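You operate a simulated robot arm through the tools that you are given. There is no shell and no other tool.

The job below is to be done with a simulated robot arm. You get a single attempt, and the scene is never put back.

Task
Give the orange pouch 3 pump strokes, then dunk it under the grid.
Fine: Vent before the seal lever goes back; leave it in the trough with the grid shut. Where these are worked on the way, their far stop is far enough and under half their travel is too little: seal lever.

The check looks at the end state, three seconds after you hand in, the way a careful person would. Anything else that was tipped, shoved, dropped, spilled or broken makes it a failure. Lids that push on must go on centred and level and be pressed home; caps that screw on are set level and turned clockwise until they are tight.

Robot
A 6-joint arm with a fingered hand, fixed in place. Base frame: the origin is at the foot of the arm, x ahead of it, y to its left, z up; the work surface is at about z = 80. Units: cm, degrees, N and s.
With the tool pointing down near the work surface it reaches from about 30 to 62 cm from the base axis. Its first joint turns from -166.0 to 166.0 degrees. Payload 3.2 kg.
The TCP is the grasp point between the finger pads, 2.2 cm short of the fingertips. In the tool frame z runs along the fingers and y along their closing line. Largest opening 11.2 cm; the body of the gripper starts 6 cm behind the TCP. The gripper is a hand of 3 fingers: y runs from the thumb to the fingers, the wrist lies at [0, 0, -21.8] in the tool frame, and closing takes about 1.5 s.
Orientation is told as [roll, pitch, yaw] about the base's x, y, z axes, in that order, counted from this pose: with the fingers straight down and closing along the base's y, the tool's x points along the base's -x, its y along +y and its z along -z.

Tools
- The arm moves only by the tool nudge_tool. Its argument "steps" is a list of rows, each an object of numbers (a shift or turn left out is 0, a gripper value left out holds the last): "rx", "ry", "rz": the turn, a rotation vector about the base's x, y, z in degrees; "tx", "ty", "tz": the shift along the base's x, y, z in cm; "grip": the finger opening in cm, from 0 to 11.2. In form: [{"rx": .., "ry": .., "rz": .., "tx": .., "ty": .., "tz": .., "grip": ..}, ...]. A call has 1 to 20 rows; each row shifts and turns the commanded pose from where the row before left it. Rows are played at 5 a second. More than 5 cm and 8.6 degrees between two rows, or a gripper value outside its range, and nothing of the call is played. A pose out of reach is approached as far as the arm can. The call stops where the force on the tool passes 90 N (or 10 N more than at its start, if that is more) or the arm is blocked; 0.2 s more then pass. Each finger travels about 10.8 cm/s and halts on what it meets, pressing with about 31 N; the grip force reading is that of the motor and also rises with nothing between the fingers. The clock runs only during rows and for 0.2 s after the last one: add rows that do not move to give the fingers time. The reply holds the time, the measured pose of the TCP, the force on the tool along the base axes, the opening and the grip force, in the units named above and with some noise, with the torque about the TCP (base axes, N m) and any sound that the robot's microphone picked up.
- Cameras (640 x 400 px; columns grow to the right, rows downward): "scene" is fixed at [4.94, 65.1, 148.48]; the picture's right is [-0.79, -0.62, 0.00], its down [-0.47, 0.60, -0.64] and it looks along [0.40, -0.50, -0.77] (base axes); focal length 295 px, centre (320, 200). "wrist" rides on the gripper at [6.6, 0.3, -8] in the tool frame; the picture's right is [-0.05, 1.00, 0.00], its down [-0.77, -0.04, -0.64] and it looks along [-0.64, -0.03, 0.77] (tool axes); focal length 275 px, centre (320, 200). There is no depth. A picture from a camera that has moved, and an enlarged one, comes with that camera's place and axes in the base frame and with its lens.
- snapshot(camera): a new picture of that camera. The clock stands still meanwhile.
- move_column(by): slides the trunk up (or, below 0, down) by that many cm; the arm rides with it, the base frame stays. It gives what a move gives, with no picture.
- hand_shape(shape): the hand has 3 fingers and takes this shape, open, in about a second: jaw (thumb against the fingers, like two jaws); tri (thumb and two fingers); tip (a fingertip pinch); poke (one finger out to press); point (the index stretched); flat (the hand flat); cup (the hand cupped); fist (a fist). The gripper value then closes the fingers along that shape, each until it touches; the sizes above hold for jaw. It gives what a move gives, with no picture.
- close_up(camera, box): a new picture of the part [left, top, right, bottom] of that camera's present view, enlarged. The clock stands still meanwhile.
- hand_in(): hands the job in; it is judged then, once.

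Places have to be worked out from the pictures, the camera data and where the tool is seen. Open the gripper and draw the arm clear of the work before you hand the job in, unless the task says otherwise.

The tools are called after "Call:" by a JSON object that holds its "fn" and its "kwargs". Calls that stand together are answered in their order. nudge_tool: Moves the arm, as the interface text tells. Its arguments: {"type":"object","properties":{"steps":{"type":"array","items":{"type":"object","properties":{"rx":{"type":"number"},"ry":{"type":"number"},"rz":{"type":"number"},"tx":{"type":"number"},"ty":{"type":"number"},"tz":{"type":"number"},"grip":{"type":"number"}}}}},"required":["steps"]} The other tools are called the same way: move_column (by) slides the trunk up or down; hand_shape (shape) gives the hand a shape; snapshot (camera) takes a picture; close_up (camera, box) takes an enlarged picture of a part of a camera's view; hand_in () hands the job in.

At the start:

```text
t: 0.0
ee_pos: [15.46, 23.34, 121.66]
tcp_rot: [0.0, 0.0, -0.1]
force: [0.4, 0.4, 0.1]
moment: [-0.02, 0.02, 0.01]
finger_gap: 11.21
gripper_force: 0.0
shape: jaw
trunk travel left (down, up): [-52.5, 6.5]
```

scene: 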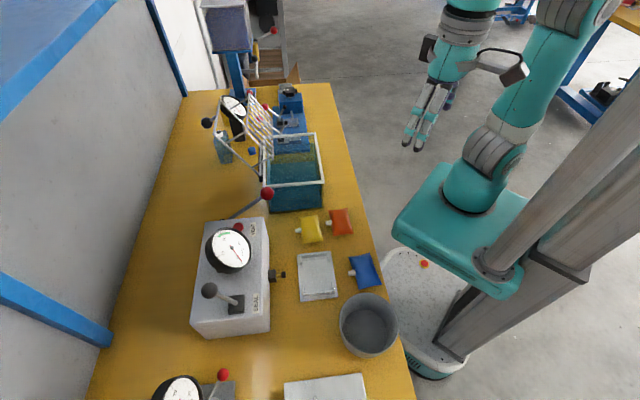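
wrist: 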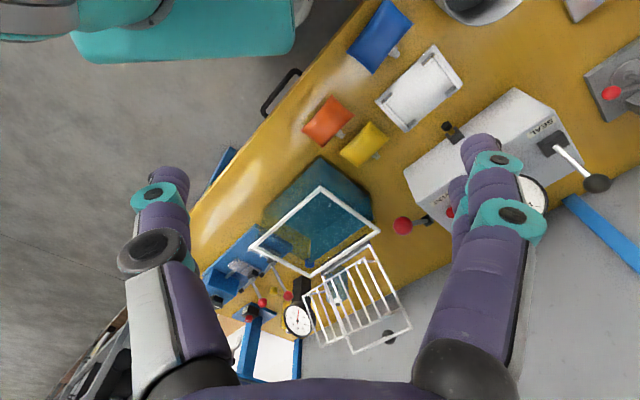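

I start with enlarged views of the scene camera to identify the pump, seal lever, vent, pouch, trough and grid.

Call:
{"fn": "close_up", "kwargs": {"camera": "scene", "box": [180, 180, 400, 350]}}

Call:
{"fn": "close_up", "kwargs": {"camera": "scene", "box": [190, 70, 350, 220]}}

Call:
{"fn": "close_up", "kwargs": {"camera": "scene", "box": [80, 300, 420, 400]}}

Call:
{"fn": "close_up", "kwargs": {"camera": "wrist", "box": [320, 0, 640, 240]}}

```text
2.35 times, centred on (290, 265) of scene
camera zoom: at [4.94, 65.1, 148.48], right [-0.79, -0.62, 0.0], down [-0.47, 0.6, -0.64], along [0.4, -0.5, -0.77], focal length 694 px, centre (391, 47)
```

zoom: 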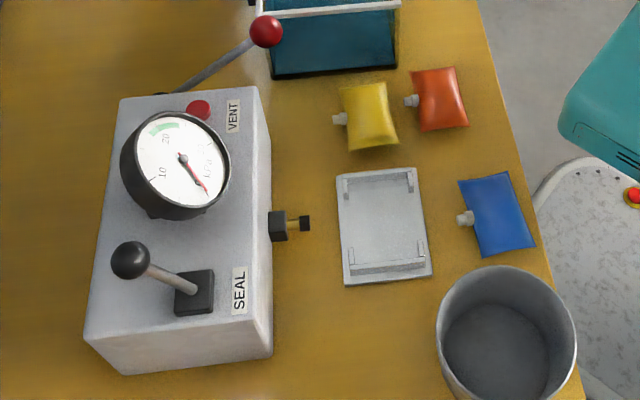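

```text
2.67 times, centred on (270, 145) of scene
camera zoom: at [4.94, 65.1, 148.48], right [-0.79, -0.62, 0.0], down [-0.47, 0.6, -0.64], along [0.4, -0.5, -0.77], focal length 787 px, centre (453, 347)
```

zoom: 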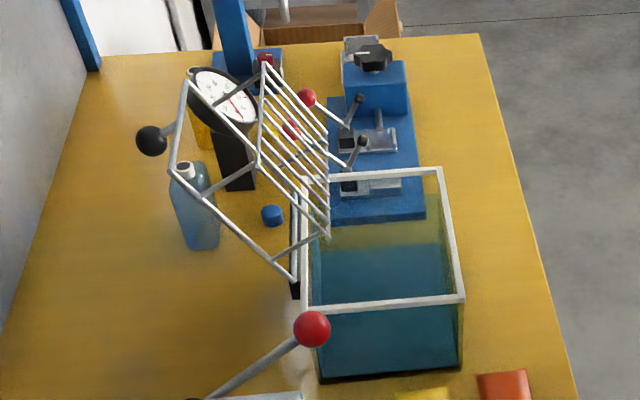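

```text
1.88 times, centred on (250, 350) of scene
camera zoom: at [4.94, 65.1, 148.48], right [-0.79, -0.62, 0.0], down [-0.47, 0.6, -0.64], along [0.4, -0.5, -0.77], focal length 556 px, centre (452, -82)
```

zoom: 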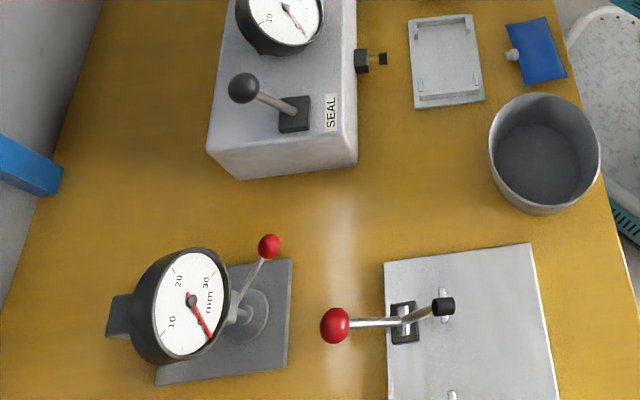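

```text
1.67 times, centred on (480, 120) of wrist
camera zoom: at [8.75, 23.51, 129.73], right [0.05, 1.0, 0.0], down [0.77, -0.04, 0.64], along [0.64, -0.03, -0.77], focal length 459 px, centre (53, 333)
```

zoom: 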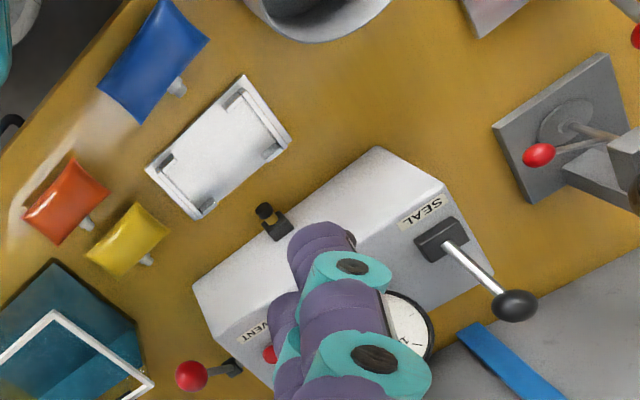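

The layout is a pump box with SEAL lever, VENT button, red-knob pump lever and a side port, with a tray, three pouches and a trough with a hinged grid. I zoom in more before moving.

Call:
{"fn": "close_up", "kwargs": {"camera": "wrist", "box": [370, 40, 530, 160]}}

Call:
{"fn": "close_up", "kwargs": {"camera": "wrist", "box": [290, 70, 410, 180]}}

Call:
{"fn": "close_up", "kwargs": {"camera": "scene", "box": [240, 230, 350, 310]}}

Call:
{"fn": "close_up", "kwargs": {"camera": "scene", "box": [190, 180, 290, 260]}}

Call:
{"fn": "close_up", "kwargs": {"camera": "scene", "box": [180, 250, 290, 350]}}

Call:
{"fn": "close_up", "kwargs": {"camera": "wrist", "box": [180, 170, 420, 370]}}

```text
3.33 times, centred on (450, 100) of wrist
camera zoom: at [8.75, 23.51, 129.73], right [0.05, 1.0, 0.0], down [0.77, -0.04, 0.64], along [0.64, -0.03, -0.77], focal length 918 px, centre (-113, 533)
```

zoom: 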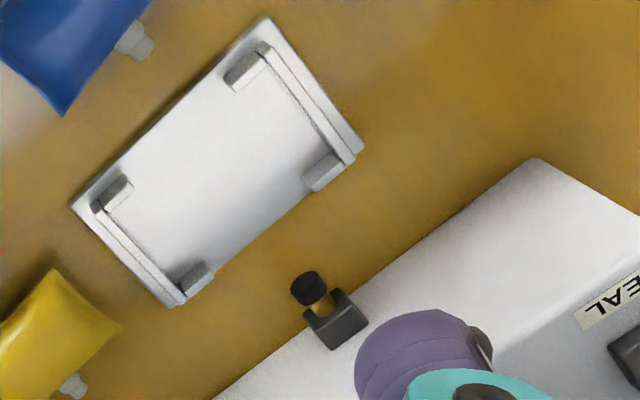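

```text
3.64 times, centred on (350, 125) of wrist
camera zoom: at [8.75, 23.51, 129.73], right [0.05, 1.0, 0.0], down [0.77, -0.04, 0.64], along [0.64, -0.03, -0.77], focal length 1001 px, centre (211, 473)
```

zoom: 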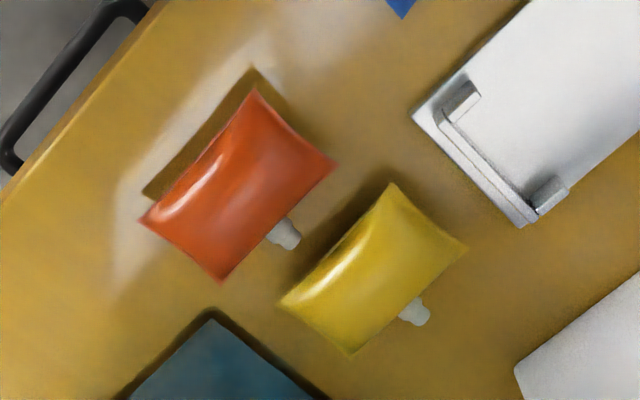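

```text
5.00 times, centred on (295, 270) of scene
camera zoom: at [4.94, 65.1, 148.48], right [-0.79, -0.62, 0.0], down [-0.47, 0.6, -0.64], along [0.4, -0.5, -0.77], focal length 1476 px, centre (445, -150)
```

zoom: 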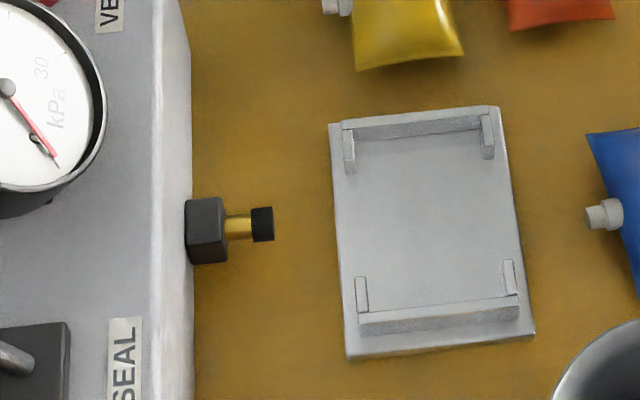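

```text
5.00 times, centred on (240, 220) of scene
camera zoom: at [4.94, 65.1, 148.48], right [-0.79, -0.62, 0.0], down [-0.47, 0.6, -0.64], along [0.4, -0.5, -0.77], focal length 1476 px, centre (720, 100)
```

zoom: 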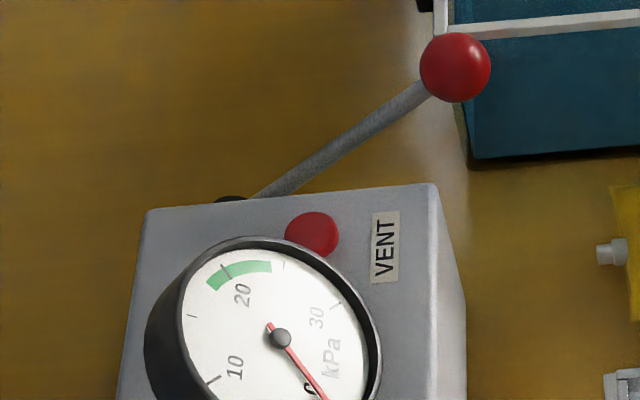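

```text
4.00 times, centred on (235, 300) of scene
camera zoom: at [4.94, 65.1, 148.48], right [-0.79, -0.62, 0.0], down [-0.47, 0.6, -0.64], along [0.4, -0.5, -0.77], focal length 1181 px, centre (660, -200)
```

zoom: 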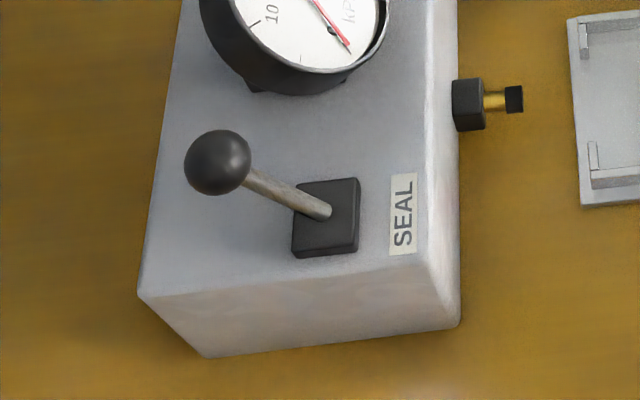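

```text
2.00 times, centred on (300, 270) of wrist
camera zoom: at [8.75, 23.51, 129.73], right [0.05, 1.0, 0.0], down [0.77, -0.04, 0.64], along [0.64, -0.03, -0.77], focal length 551 px, centre (360, 60)
```

zoom: 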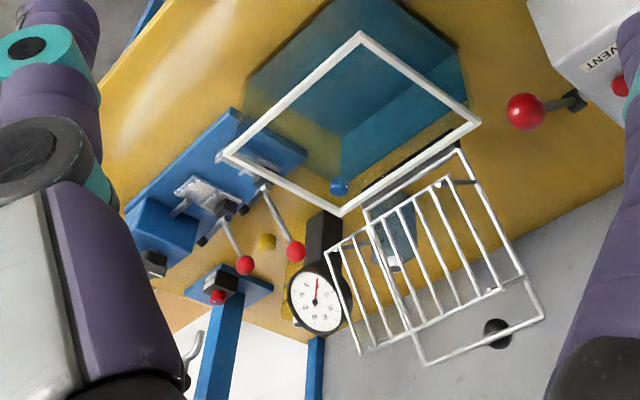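

Triangulating from both cameras, the orange pouch is near (30.5, 23), the nest tray centre near (25.7, 40), the port near (31.5, 45.6, 82.5), and the table is turned about 45° to the base. I turn the tool to that 45° yaw and bring the wrist camera closer to the nest and port.

Call:
{"fn": "nudge_tool", "kwargs": {"steps": [{"rz": 7.5, "tz": -2}, {"rz": 7.5, "ty": 1, "tz": -2}, {"rz": 7.5, "ty": 1, "tz": -2}, {"rz": 7.5, "ty": 1, "tz": -3}, {"rz": 7.5, "ty": 1, "tz": -3}, {"rz": 7.5, "ty": 1, "tz": -3}, {"tz": -3, "ty": 1}, {"tz": -3, "ty": 1}]}}

Call:
{"fn": "snapshot", "kwargs": {"camera": "wrist"}}

Call:
{"fn": "snapshot", "kwargs": {"camera": "scene"}}

```text
t: 1.8
ee_pos: [15.43, 30.32, 100.63]
tcp_rot: [0.0, -0.1, 45.1]
force: [-0.4, -0.8, 0.0]
moment: [0.0, -0.05, 0.0]
finger_gap: 11.18
gripper_force: 0.0
shape: jaw
trunk travel left (down, up): [-52.5, 6.5]
```

```text
taken
camera wrist: at [10.43, 25.8, 108.71], right [-0.67, 0.74, 0.0], down [0.57, 0.52, 0.64], along [0.47, 0.43, -0.77], focal length 275 px, centre (320, 200)
```

wrist: 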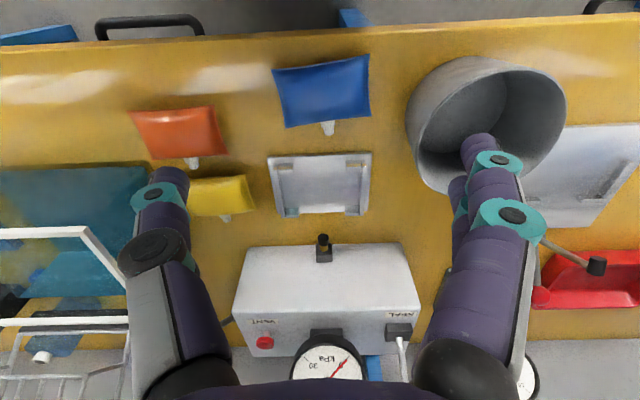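

```text
taken
```

scene: 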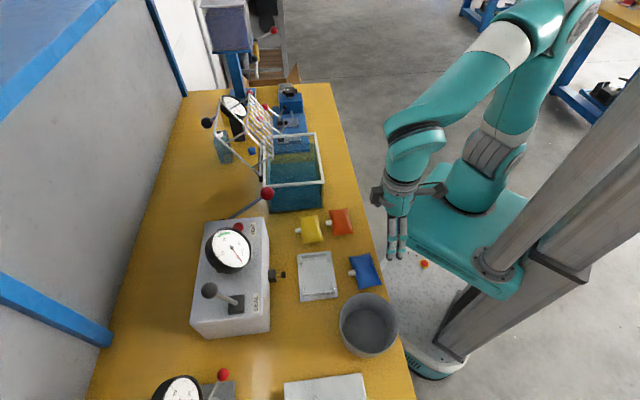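

The view now looks squarely at the nest and box. I zoom into the nest, port, pouches and the box controls.

Call:
{"fn": "close_up", "kwargs": {"camera": "wrist", "box": [240, 130, 400, 270]}}

Call:
{"fn": "close_up", "kwargs": {"camera": "wrist", "box": [110, 80, 270, 230]}}

Call:
{"fn": "close_up", "kwargs": {"camera": "wrist", "box": [200, 230, 440, 390]}}

```text
2.86 times, centred on (320, 200) of wrist
camera zoom: at [10.43, 25.8, 108.71], right [-0.67, 0.74, 0.0], down [0.57, 0.52, 0.64], along [0.47, 0.43, -0.77], focal length 786 px, centre (320, 200)
```

zoom: 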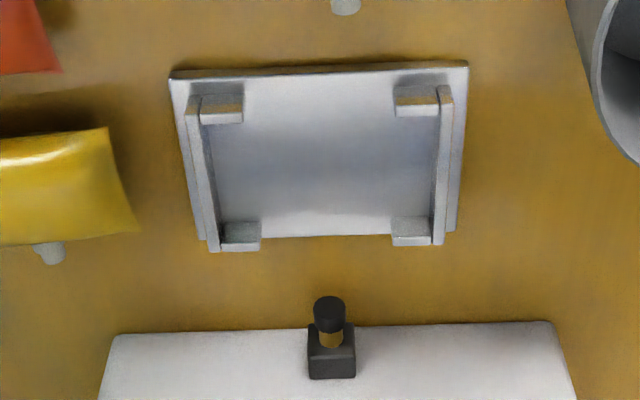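

```text
2.67 times, centred on (190, 155) of wrist
camera zoom: at [10.43, 25.8, 108.71], right [-0.67, 0.74, 0.0], down [0.57, 0.52, 0.64], along [0.47, 0.43, -0.77], focal length 734 px, centre (667, 320)
```

zoom: 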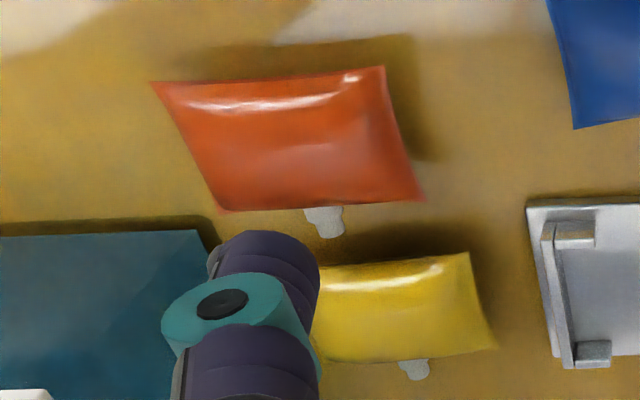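

```text
2.50 times, centred on (320, 310) of wrist
camera zoom: at [10.43, 25.8, 108.71], right [-0.67, 0.74, 0.0], down [0.57, 0.52, 0.64], along [0.47, 0.43, -0.77], focal length 688 px, centre (320, -75)
```

zoom: 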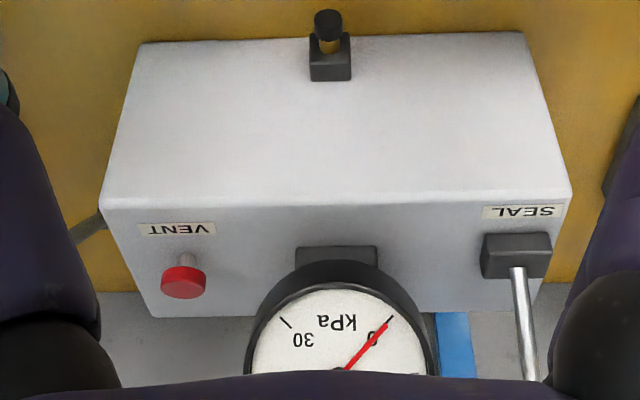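

The pouch is nearly aligned with the nest (long side along the bench), spout towards the port. I check the finger layout of the hand from the scene camera before choosing the grasp.

Call:
{"fn": "close_up", "kwargs": {"camera": "scene", "box": [350, 170, 450, 270]}}

Call:
{"fn": "close_up", "kwargs": {"camera": "wrist", "box": [400, 100, 640, 300]}}

```text
4.00 times, centred on (400, 220) of scene
camera zoom: at [4.94, 65.1, 148.48], right [-0.79, -0.62, 0.0], down [-0.47, 0.6, -0.64], along [0.4, -0.5, -0.77], focal length 1181 px, centre (0, 120)
```

zoom: 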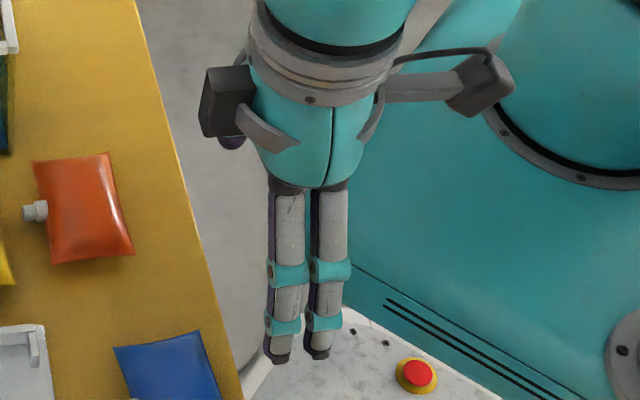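

```text
2.00 times, centred on (520, 200) of wrist
camera zoom: at [10.43, 25.8, 108.71], right [-0.67, 0.74, 0.0], down [0.57, 0.52, 0.64], along [0.47, 0.43, -0.77], focal length 551 px, centre (-80, 200)
```

zoom: 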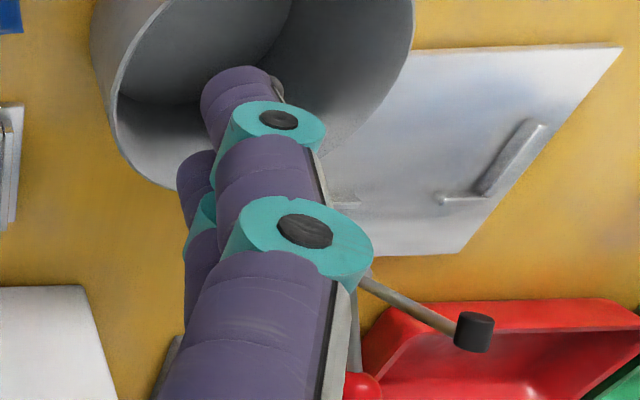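

The two jaw fingers sit close together, so straddling the spout will not work. I will grip the pouch by its short ends (yaw ~45°, closing along the bench), which leaves the spout free. I move above it now.

Call:
{"fn": "nudge_tool", "kwargs": {"steps": [{"tx": 4, "ty": -1.6, "rz": 0.6}, {"tx": 4, "ty": -1.7}, {"tx": 4, "ty": -1.7}, {"tx": 2.6, "ty": -1.6, "tz": -3}, {"tz": -3}, {}]}}

Call:
{"fn": "snapshot", "kwargs": {"camera": "wrist"}}

Call:
{"fn": "close_up", "kwargs": {"camera": "scene", "box": [260, 130, 420, 270]}}

```text
t: 3.2
ee_pos: [30.06, 23.67, 94.59]
tcp_rot: [0.0, -0.1, 45.6]
force: [-0.2, 0.6, -0.1]
moment: [0.0, 0.0, 0.04]
finger_gap: 11.19
gripper_force: 0.1
shape: jaw
trunk travel left (down, up): [-52.5, 6.5]
```

```text
taken
camera wrist: at [25.08, 19.15, 102.67], right [-0.68, 0.73, 0.0], down [0.57, 0.53, 0.64], along [0.47, 0.43, -0.77], focal length 275 px, centre (320, 200)
```

wrist: 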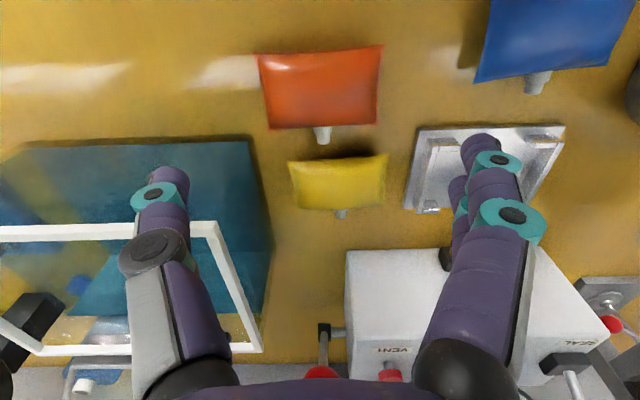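

```text
2.86 times, centred on (340, 200) of scene
camera zoom: at [4.94, 65.1, 148.48], right [-0.79, -0.62, 0.0], down [-0.47, 0.6, -0.64], along [0.4, -0.5, -0.77], focal length 843 px, centre (263, 200)
```

zoom: 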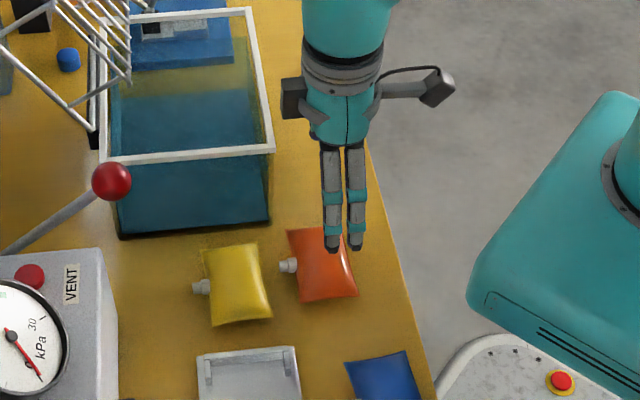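

The pouch centre projects to (30.0, 23.7), right under the TCP. I lower to z≈83.2 so the pads straddle the pouch ends, then close.

Call:
{"fn": "nudge_tool", "kwargs": {"steps": [{"tz": -3}, {"tz": -3}, {"tz": -3}, {"tz": -1.5}, {"tz": -0.9}, {}]}}

Call:
{"fn": "snapshot", "kwargs": {"camera": "wrist"}}

Call:
{"fn": "close_up", "kwargs": {"camera": "scene", "box": [280, 160, 400, 260]}}

```text
t: 4.6
ee_pos: [30.1, 23.68, 83.19]
tcp_rot: [0.0, 0.0, 45.7]
force: [-0.3, -1.0, -0.2]
moment: [0.0, 0.01, 0.01]
finger_gap: 11.2
gripper_force: 0.0
shape: jaw
trunk travel left (down, up): [-52.5, 6.5]
```

```text
taken
camera wrist: at [25.13, 19.08, 91.3], right [-0.68, 0.73, 0.0], down [0.57, 0.53, 0.64], along [0.47, 0.43, -0.77], focal length 275 px, centre (320, 200)
```

wrist: 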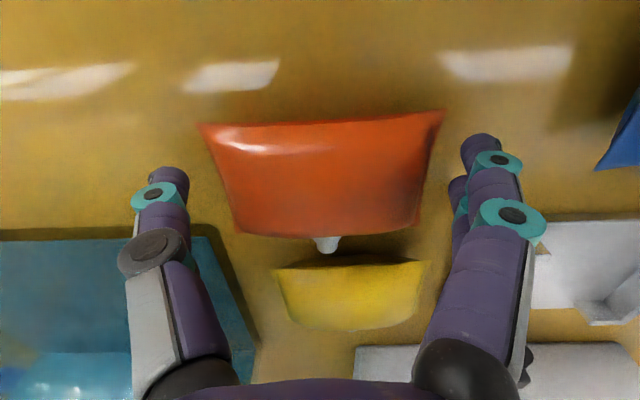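

```text
4.00 times, centred on (340, 210) of scene
camera zoom: at [4.94, 65.1, 148.48], right [-0.79, -0.62, 0.0], down [-0.47, 0.6, -0.64], along [0.4, -0.5, -0.77], focal length 1181 px, centre (240, 160)
```

zoom: 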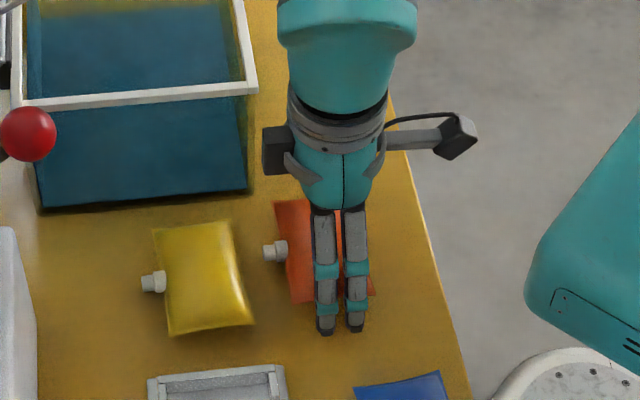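

The fingers straddle the pouch with clearance at both ends. I close now.

Call:
{"fn": "nudge_tool", "kwargs": {"steps": [{"grip": 8.0}, {}, {}, {"grip": 7.0}, {}, {}, {}]}}

Call:
{"fn": "snapshot", "kwargs": {"camera": "wrist"}}

```text
t: 6.2
ee_pos: [30.05, 23.74, 83.23]
tcp_rot: [0.0, -0.1, 45.7]
force: [-0.3, -0.2, -0.2]
moment: [0.02, 0.01, -0.02]
finger_gap: 8.51
gripper_force: 30.9
shape: jaw
trunk travel left (down, up): [-52.5, 6.5]
```

```text
taken
camera wrist: at [25.13, 19.08, 91.32], right [-0.68, 0.73, 0.0], down [0.57, 0.53, 0.64], along [0.47, 0.43, -0.77], focal length 275 px, centre (320, 200)
```

wrist: 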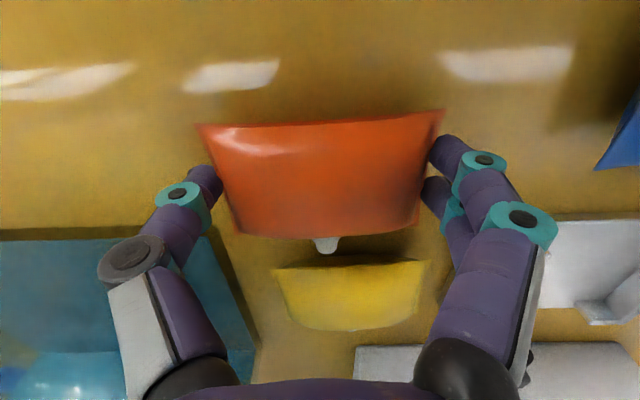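

The fingers stopped at 8.5 cm on the pouch at 31 N, so it is held. I lift a little and check that it comes along.

Call:
{"fn": "nudge_tool", "kwargs": {"steps": [{"tz": 1}, {"tz": 2}, {"tz": 3}, {"tz": 3}, {}]}}

Call:
{"fn": "snapshot", "kwargs": {"camera": "wrist"}}

Call:
{"fn": "close_up", "kwargs": {"camera": "scene", "box": [270, 150, 410, 310]}}

```text
t: 7.4
ee_pos: [30.14, 23.68, 92.33]
tcp_rot: [0.1, 0.1, 45.6]
force: [-0.9, -0.3, -1.1]
moment: [-0.03, 0.01, -0.01]
finger_gap: 8.49
gripper_force: 31.4
shape: jaw
trunk travel left (down, up): [-52.5, 6.5]
```

```text
taken
camera wrist: at [25.12, 19.09, 100.43], right [-0.68, 0.73, 0.0], down [0.57, 0.53, 0.64], along [0.47, 0.43, -0.77], focal length 275 px, centre (320, 200)
```

wrist: 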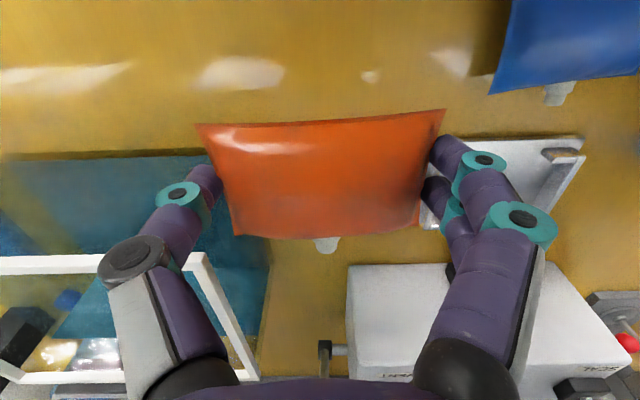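

```text
2.50 times, centred on (340, 230) of scene
camera zoom: at [4.94, 65.1, 148.48], right [-0.79, -0.62, 0.0], down [-0.47, 0.6, -0.64], along [0.4, -0.5, -0.77], focal length 738 px, centre (270, 125)
```

zoom: 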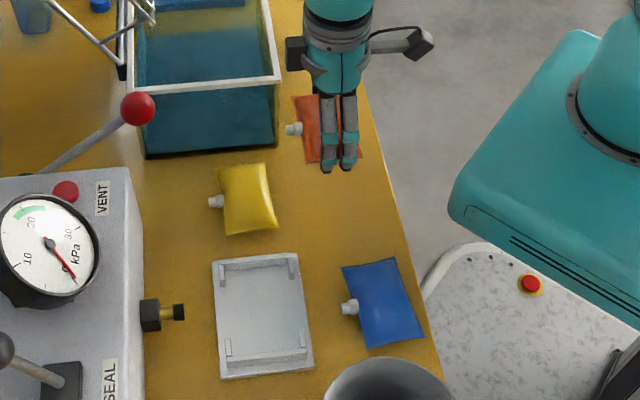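

The pouch is held level. I carry it over the nest centre (≈26.0, 40.3), keeping height.

Call:
{"fn": "nudge_tool", "kwargs": {"steps": [{"tx": -1, "ty": 3.4, "rz": -0.8}, {"tx": -1, "ty": 3.4}, {"tx": -1, "ty": 3.4}, {"tx": -1, "ty": 3.4}, {"tx": -0.1, "ty": 3}, {}]}}

Call:
{"fn": "snapshot", "kwargs": {"camera": "wrist"}}

Call:
{"fn": "close_up", "kwargs": {"camera": "scene", "box": [240, 200, 380, 320]}}

```text
t: 8.8
ee_pos: [25.96, 40.34, 92.16]
tcp_rot: [0.1, 0.1, 44.8]
force: [0.4, 0.3, -0.8]
moment: [-0.02, 0.01, 0.01]
finger_gap: 8.48
gripper_force: 31.2
shape: jaw
trunk travel left (down, up): [-52.5, 6.5]
```

```text
taken
camera wrist: at [20.91, 35.8, 100.32], right [-0.67, 0.74, 0.0], down [0.57, 0.52, 0.64], along [0.47, 0.43, -0.77], focal length 275 px, centre (320, 200)
```

wrist: 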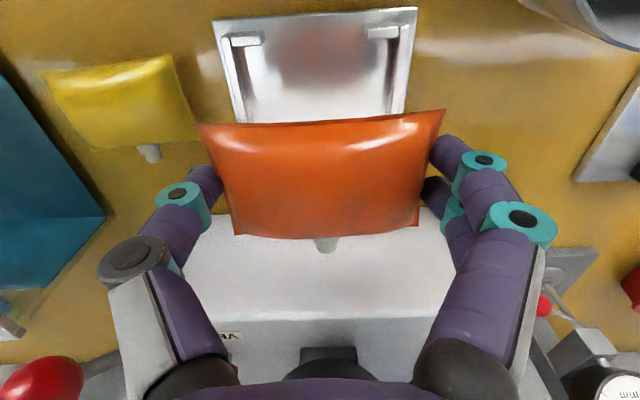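

```text
3.33 times, centred on (310, 260) of scene
camera zoom: at [4.94, 65.1, 148.48], right [-0.79, -0.62, 0.0], down [-0.47, 0.6, -0.64], along [0.4, -0.5, -0.77], focal length 984 px, centre (353, 0)
```

zoom: 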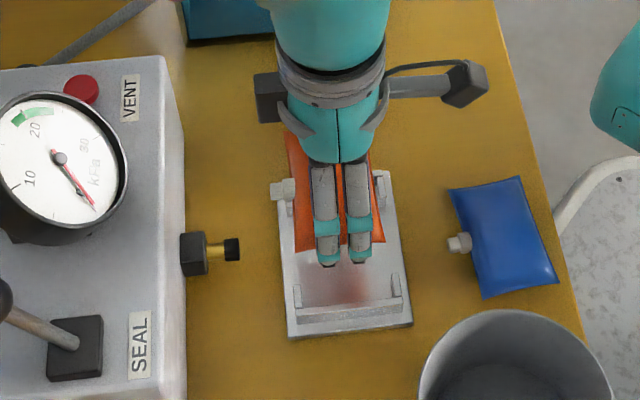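

Aligned over the nest. I lower to just above the ribs and look again.

Call:
{"fn": "nudge_tool", "kwargs": {"steps": [{"tz": -2.5}, {"tz": -2}, {"tz": -1.6}, {}]}}

Call:
{"fn": "snapshot", "kwargs": {"camera": "wrist"}}

Call:
{"fn": "close_up", "kwargs": {"camera": "scene", "box": [260, 220, 360, 310]}}

```text
t: 9.8
ee_pos: [25.85, 40.27, 85.94]
tcp_rot: [0.0, -0.1, 44.9]
force: [0.4, -0.6, -0.1]
moment: [0.0, 0.04, -0.02]
finger_gap: 8.51
gripper_force: 31.2
shape: jaw
trunk travel left (down, up): [-52.5, 6.5]
```

```text
taken
camera wrist: at [20.96, 35.8, 94.18], right [-0.67, 0.74, 0.0], down [0.57, 0.52, 0.64], along [0.47, 0.43, -0.77], focal length 275 px, centre (320, 200)
```

wrist: 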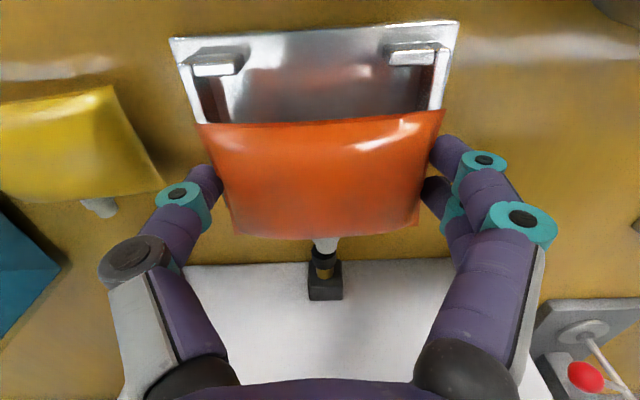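

```text
4.44 times, centred on (310, 265) of scene
camera zoom: at [4.94, 65.1, 148.48], right [-0.79, -0.62, 0.0], down [-0.47, 0.6, -0.64], along [0.4, -0.5, -0.77], focal length 1312 px, centre (364, -89)
```

zoom: 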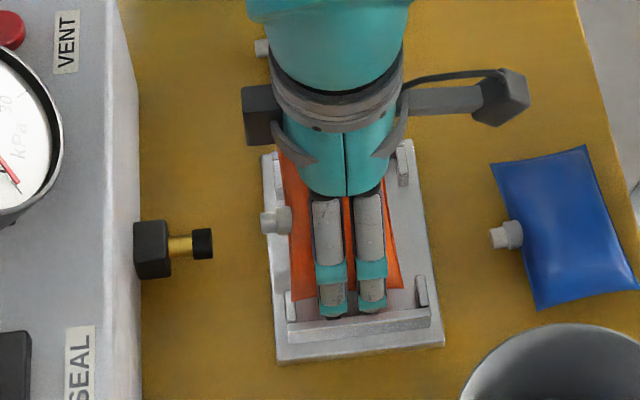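

The pouch hovers just above the nest. I zoom in to check the end clearances to the ribs before the final lowering.

Call:
{"fn": "close_up", "kwargs": {"camera": "wrist", "box": [160, 10, 480, 210]}}

Call:
{"fn": "close_up", "kwargs": {"camera": "scene", "box": [285, 245, 345, 305]}}

```text
2.00 times, centred on (320, 110) of wrist
camera zoom: at [20.96, 35.8, 94.18], right [-0.67, 0.74, 0.0], down [0.57, 0.52, 0.64], along [0.47, 0.43, -0.77], focal length 551 px, centre (320, 380)
```

zoom: 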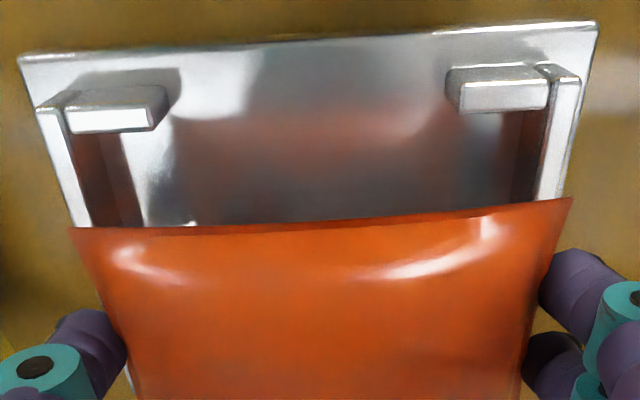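

```text
6.67 times, centred on (315, 275) of scene
camera zoom: at [4.94, 65.1, 148.48], right [-0.79, -0.62, 0.0], down [-0.47, 0.6, -0.64], along [0.4, -0.5, -0.77], focal length 1968 px, centre (353, -300)
```

zoom: 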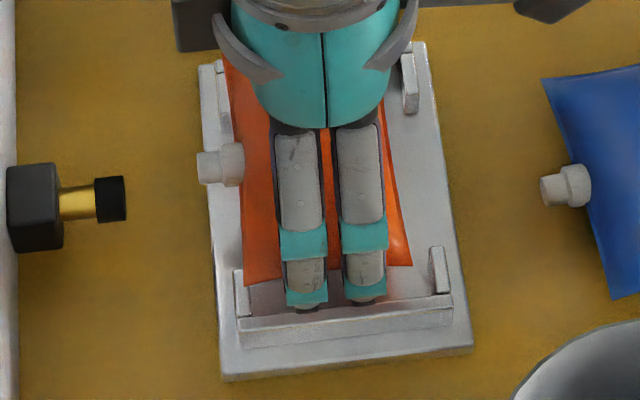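

The ribs sit about ±5.2 cm from the hand centre and the pouch is ±4.5, so it is centred. I lower gently to z≈84.2, watching the force.

Call:
{"fn": "nudge_tool", "kwargs": {"steps": [{"tz": -0.7}, {"tz": -0.5}, {"tz": -0.3}, {"tz": -0.2}, {}]}}

Call:
{"fn": "close_up", "kwargs": {"camera": "scene", "box": [275, 235, 345, 305]}}

Call:
{"fn": "snapshot", "kwargs": {"camera": "wrist"}}

```text
t: 11.0
ee_pos: [26.0, 40.13, 84.58]
tcp_rot: [0.0, -0.1, 44.9]
force: [-4.8, -4.4, 18.8]
moment: [0.34, 0.16, 0.04]
finger_gap: 8.46
gripper_force: 31.1
shape: jaw
trunk travel left (down, up): [-52.5, 6.5]
```

```text
5.71 times, centred on (310, 270) of scene
camera zoom: at [4.94, 65.1, 148.48], right [-0.79, -0.62, 0.0], down [-0.47, 0.6, -0.64], along [0.4, -0.5, -0.77], focal length 1687 px, centre (377, -200)
```

zoom: 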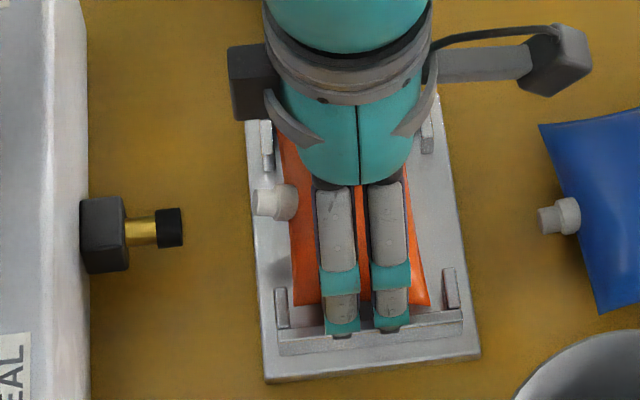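

```text
taken
camera wrist: at [20.84, 35.64, 92.66], right [-0.67, 0.74, 0.0], down [0.57, 0.52, 0.64], along [0.47, 0.43, -0.77], focal length 275 px, centre (320, 200)
```

wrist: 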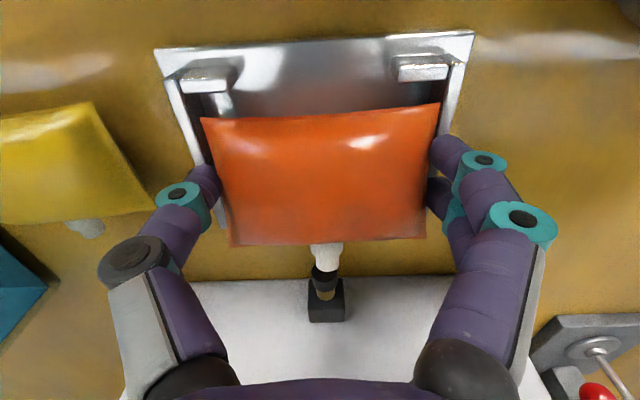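

I feel 19 N upwards with a push towards the robot: the spout-side edge is riding on the +e1 corner returns. The pouch sits ~0.4 cm too far towards the port, so I lift, shift back 0.4 cm and check again.

Call:
{"fn": "nudge_tool", "kwargs": {"steps": [{"tz": 0.8}, {"tz": 0.6}, {"tx": -0.3, "ty": -0.3}, {}]}}

Call:
{"fn": "close_up", "kwargs": {"camera": "wrist", "box": [150, 10, 490, 290]}}

Call:
{"fn": "close_up", "kwargs": {"camera": "scene", "box": [275, 235, 345, 305]}}

```text
t: 12.0
ee_pos: [25.67, 39.89, 85.79]
tcp_rot: [-0.1, 0.0, 44.8]
force: [0.1, -0.2, -0.6]
moment: [0.03, 0.01, -0.01]
finger_gap: 8.47
gripper_force: 30.9
shape: jaw
trunk travel left (down, up): [-52.5, 6.5]
```

```text
1.43 times, centred on (320, 150) of wrist
camera zoom: at [20.67, 35.51, 93.94], right [-0.67, 0.74, 0.0], down [0.57, 0.52, 0.64], along [0.47, 0.43, -0.77], focal length 393 px, centre (320, 271)
```

zoom: 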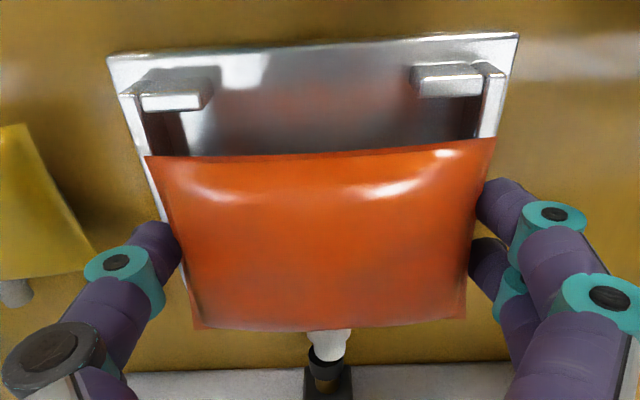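

```text
5.71 times, centred on (310, 270) of scene
camera zoom: at [4.94, 65.1, 148.48], right [-0.79, -0.62, 0.0], down [-0.47, 0.6, -0.64], along [0.4, -0.5, -0.77], focal length 1687 px, centre (377, -200)
```

zoom: 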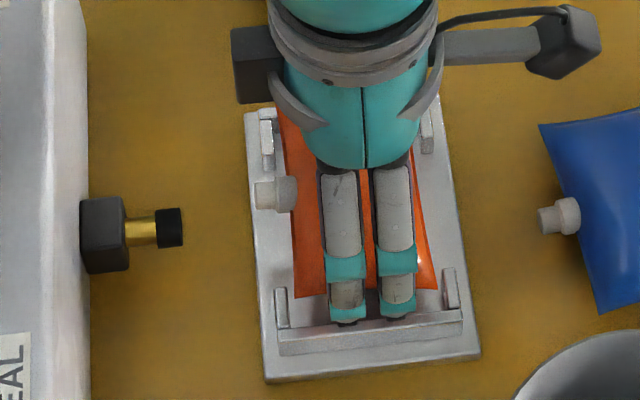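

The nest did not move, and the pouch is now centred between the returns (slightly tilted). I lower again in small steps.

Call:
{"fn": "nudge_tool", "kwargs": {"steps": [{"tz": -0.6}, {"tz": -0.4}, {"tz": -0.3}, {"tz": -0.2}, {}]}}

Call:
{"fn": "close_up", "kwargs": {"camera": "wrist", "box": [150, 10, 490, 290]}}

Call:
{"fn": "close_up", "kwargs": {"camera": "scene", "box": [275, 235, 345, 305]}}

```text
t: 13.2
ee_pos: [25.53, 39.99, 84.6]
tcp_rot: [0.1, -0.3, 44.8]
force: [-0.4, -0.7, 22.2]
moment: [-0.3, -0.6, -0.03]
finger_gap: 8.46
gripper_force: 31.2
shape: jaw
trunk travel left (down, up): [-52.5, 6.5]
```

```text
1.43 times, centred on (320, 150) of wrist
camera zoom: at [20.55, 35.42, 92.61], right [-0.67, 0.74, 0.0], down [0.57, 0.52, 0.64], along [0.47, 0.43, -0.77], focal length 393 px, centre (320, 271)
```

zoom: 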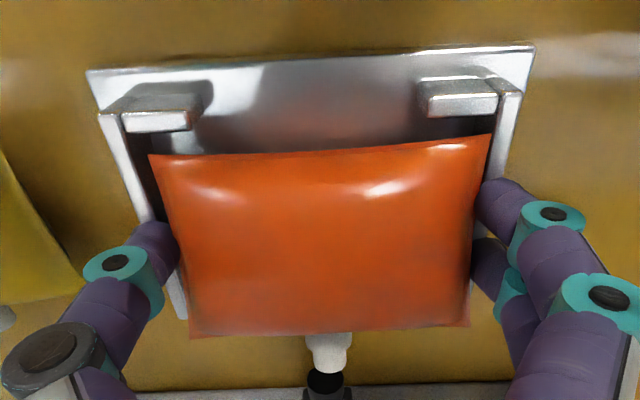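

```text
5.71 times, centred on (310, 270) of scene
camera zoom: at [4.94, 65.1, 148.48], right [-0.79, -0.62, 0.0], down [-0.47, 0.6, -0.64], along [0.4, -0.5, -0.77], focal length 1687 px, centre (377, -200)
```

zoom: 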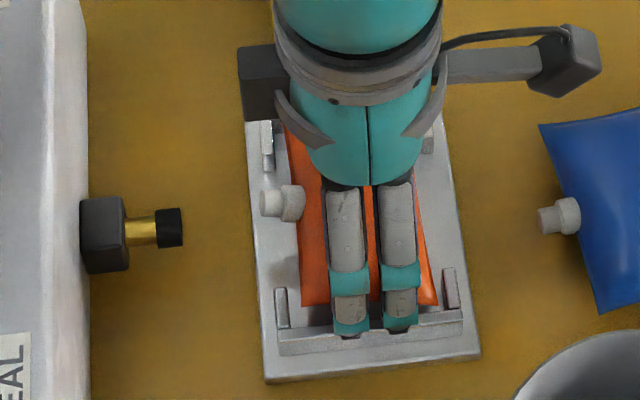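

Contact again at the same height (22 N), with the pouch tilting about the grip axis; maybe this is simply the pouch bottom meeting the plate. I zoom in to measure the plate thickness.

Call:
{"fn": "close_up", "kwargs": {"camera": "scene", "box": [290, 270, 340, 310]}}

Call:
{"fn": "close_up", "kwargs": {"camera": "wrist", "box": [180, 30, 280, 120]}}

Call:
{"fn": "close_up", "kwargs": {"camera": "wrist", "box": [220, 200, 420, 300]}}

```text
10.00 times, centred on (315, 290) of scene
camera zoom: at [4.94, 65.1, 148.48], right [-0.79, -0.62, 0.0], down [-0.47, 0.6, -0.64], along [0.4, -0.5, -0.77], focal length 2952 px, centre (370, -700)
```

zoom: 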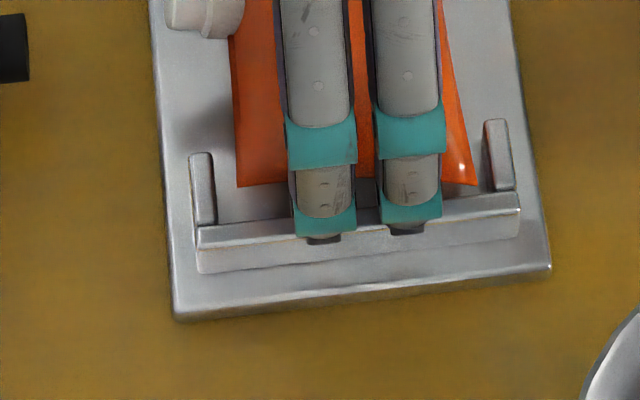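

```text
4.44 times, centred on (230, 75) of wrist
camera zoom: at [20.55, 35.42, 92.61], right [-0.67, 0.74, 0.0], down [0.57, 0.52, 0.64], along [0.47, 0.43, -0.77], focal length 1224 px, centre (720, 756)
```

zoom: 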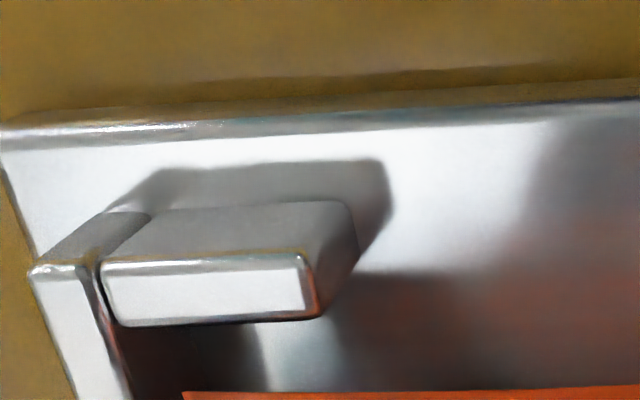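

```text
3.20 times, centred on (320, 250) of wrist
camera zoom: at [20.55, 35.42, 92.61], right [-0.67, 0.74, 0.0], down [0.57, 0.52, 0.64], along [0.47, 0.43, -0.77], focal length 881 px, centre (320, 40)
```

zoom: 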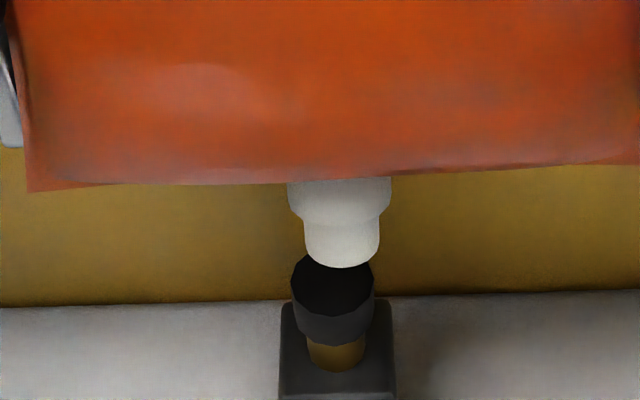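

Rib tops work out at z≈82.1 and my fingertips at ≈82.4, so the fingertips are resting on the ribs while the pouch hangs just inside the nest (≈0.8 cm above the plate, clear of all four returns). I ease up 0.2 cm, centre it by 0.15 cm, and open the fingers so it settles in.

Call:
{"fn": "nudge_tool", "kwargs": {"steps": [{"tz": 0.25, "tx": 0.1, "ty": -0.1}, {}, {"grip": 9.4}, {}, {"grip": 10.2}, {}, {}]}}

Call:
{"fn": "close_up", "kwargs": {"camera": "wrist", "box": [150, 10, 490, 290]}}

Call:
{"fn": "close_up", "kwargs": {"camera": "scene", "box": [275, 235, 345, 305]}}

```text
t: 14.8
ee_pos: [25.8, 39.8, 84.6]
tcp_rot: [0.0, 0.0, 44.8]
force: [0.1, -0.6, 0.2]
moment: [0.01, 0.01, -0.03]
finger_gap: 10.19
gripper_force: 0.0
shape: jaw
trunk travel left (down, up): [-52.5, 6.5]
```

```text
1.43 times, centred on (320, 150) of wrist
camera zoom: at [20.74, 35.37, 92.68], right [-0.67, 0.74, 0.0], down [0.57, 0.52, 0.64], along [0.47, 0.43, -0.77], focal length 393 px, centre (320, 271)
```

zoom: 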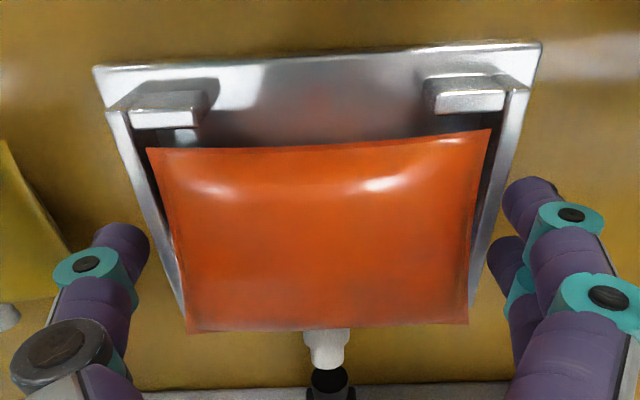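

```text
5.71 times, centred on (310, 270) of scene
camera zoom: at [4.94, 65.1, 148.48], right [-0.79, -0.62, 0.0], down [-0.47, 0.6, -0.64], along [0.4, -0.5, -0.77], focal length 1687 px, centre (377, -200)
```

zoom: 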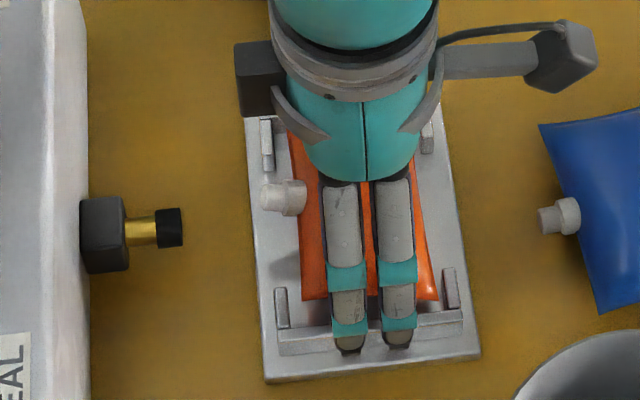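

The pouch hardly dropped, so it is resting on something. I withdraw upward to see it clearly.

Call:
{"fn": "nudge_tool", "kwargs": {"steps": [{"grip": 11.2}, {"tz": 2}, {"tz": 3}, {"tz": 4, "tx": -1.5, "ty": -1.5}, {"tz": 4, "tx": -1.5, "ty": -1.5}, {"tx": -2, "ty": -2}, {}]}}

Call:
{"fn": "snapshot", "kwargs": {"camera": "wrist"}}

Call:
{"fn": "close_up", "kwargs": {"camera": "scene", "box": [270, 230, 350, 310]}}

```text
t: 16.4
ee_pos: [20.75, 34.84, 97.51]
tcp_rot: [0.0, 0.0, 44.8]
force: [-0.5, -1.0, 0.0]
moment: [0.01, 0.02, 0.03]
finger_gap: 11.17
gripper_force: 0.1
shape: jaw
trunk travel left (down, up): [-52.5, 6.5]
```

```text
taken
camera wrist: at [15.75, 30.28, 105.63], right [-0.67, 0.74, 0.0], down [0.57, 0.52, 0.64], along [0.47, 0.43, -0.77], focal length 275 px, centre (320, 200)
```

wrist: 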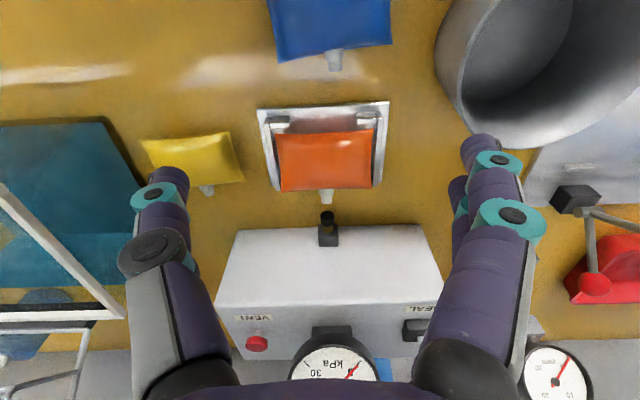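

```text
5.00 times, centred on (310, 270) of scene
camera zoom: at [4.94, 65.1, 148.48], right [-0.79, -0.62, 0.0], down [-0.47, 0.6, -0.64], along [0.4, -0.5, -0.77], focal length 1476 px, centre (370, -150)
```

zoom: 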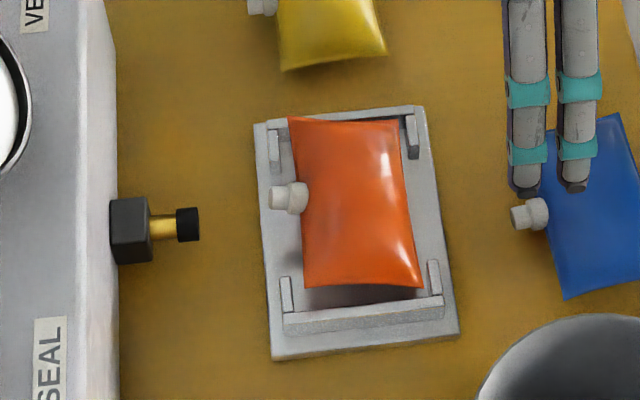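

Call:
{"fn": "close_up", "kwargs": {"camera": "scene", "box": [292, 245, 332, 305]}}

Call:
{"fn": "close_up", "kwargs": {"camera": "wrist", "box": [245, 85, 405, 215]}}

```text
6.67 times, centred on (312, 275) of scene
camera zoom: at [4.94, 65.1, 148.48], right [-0.79, -0.62, 0.0], down [-0.47, 0.6, -0.64], along [0.4, -0.5, -0.77], focal length 1968 px, centre (373, -300)
```

zoom: 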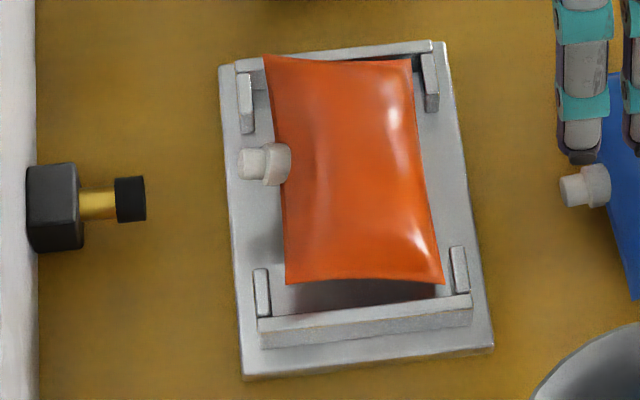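

```text
3.08 times, centred on (325, 150) of wrist
camera zoom: at [15.75, 30.28, 105.63], right [-0.67, 0.74, 0.0], down [0.57, 0.52, 0.64], along [0.47, 0.43, -0.77], focal length 847 px, centre (305, 354)
```

zoom: 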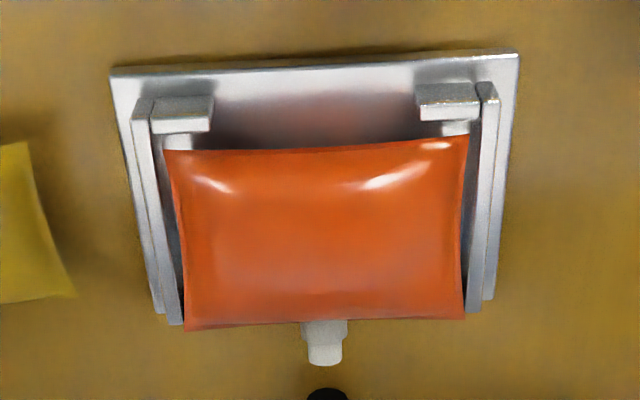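

Triangulating the corners, the pouch lies inside the nest in plan view but its spout-side edge is perched ~1.5 cm high (≈16° tilt), wedged on the port-side returns. I'll close the fingers and press that side down gently with the fingertips.

Call:
{"fn": "nudge_tool", "kwargs": {"steps": [{"grip": 0}, {"tx": 2.9, "ty": 3}, {"tx": 2.9, "ty": 2.95}, {"tz": -3}, {"tz": -3}, {"tz": -1.5}, {}]}}

Call:
{"fn": "snapshot", "kwargs": {"camera": "wrist"}}

Call:
{"fn": "close_up", "kwargs": {"camera": "scene", "box": [265, 225, 355, 305]}}

```text
t: 18.0
ee_pos: [26.66, 40.8, 90.0]
tcp_rot: [0.0, 0.0, 44.8]
force: [0.7, -0.2, -0.8]
moment: [0.0, -0.01, 0.0]
finger_gap: 0.02
gripper_force: 31.2
shape: jaw
trunk travel left (down, up): [-52.5, 6.5]
```

```text
taken
camera wrist: at [21.61, 36.32, 98.13], right [-0.67, 0.74, 0.0], down [0.57, 0.52, 0.64], along [0.47, 0.43, -0.77], focal length 275 px, centre (320, 200)
```

wrist: 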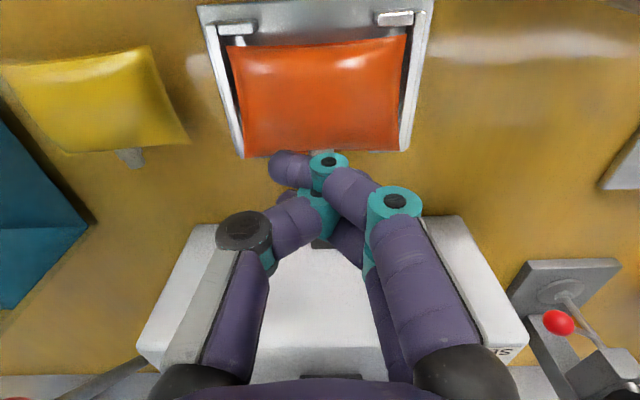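

```text
5.00 times, centred on (310, 265) of scene
camera zoom: at [4.94, 65.1, 148.48], right [-0.79, -0.62, 0.0], down [-0.47, 0.6, -0.64], along [0.4, -0.5, -0.77], focal length 1476 px, centre (370, -125)
```

zoom: 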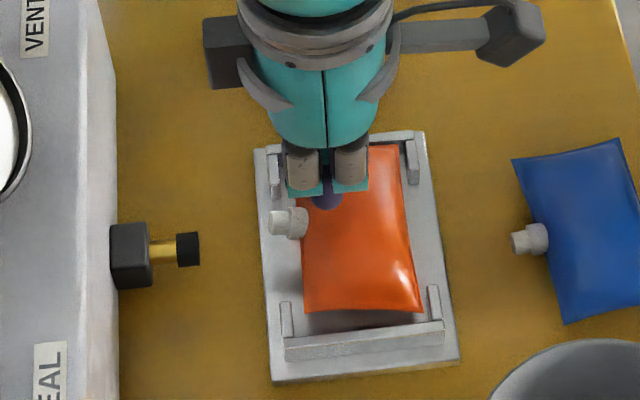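

The closed fingers are above the spout side of the pouch. I step down gently until contact.

Call:
{"fn": "nudge_tool", "kwargs": {"steps": [{"tz": -1}, {"tz": -0.7}, {"tz": -0.5}, {"tz": -0.4}, {}]}}

```text
t: 19.2
ee_pos: [26.55, 40.85, 87.52]
tcp_rot: [0.0, -0.1, 44.8]
force: [-0.2, -0.1, 0.1]
moment: [0.03, 0.02, 0.0]
finger_gap: 0.0
gripper_force: 30.7
shape: jaw
trunk travel left (down, up): [-52.5, 6.5]
```

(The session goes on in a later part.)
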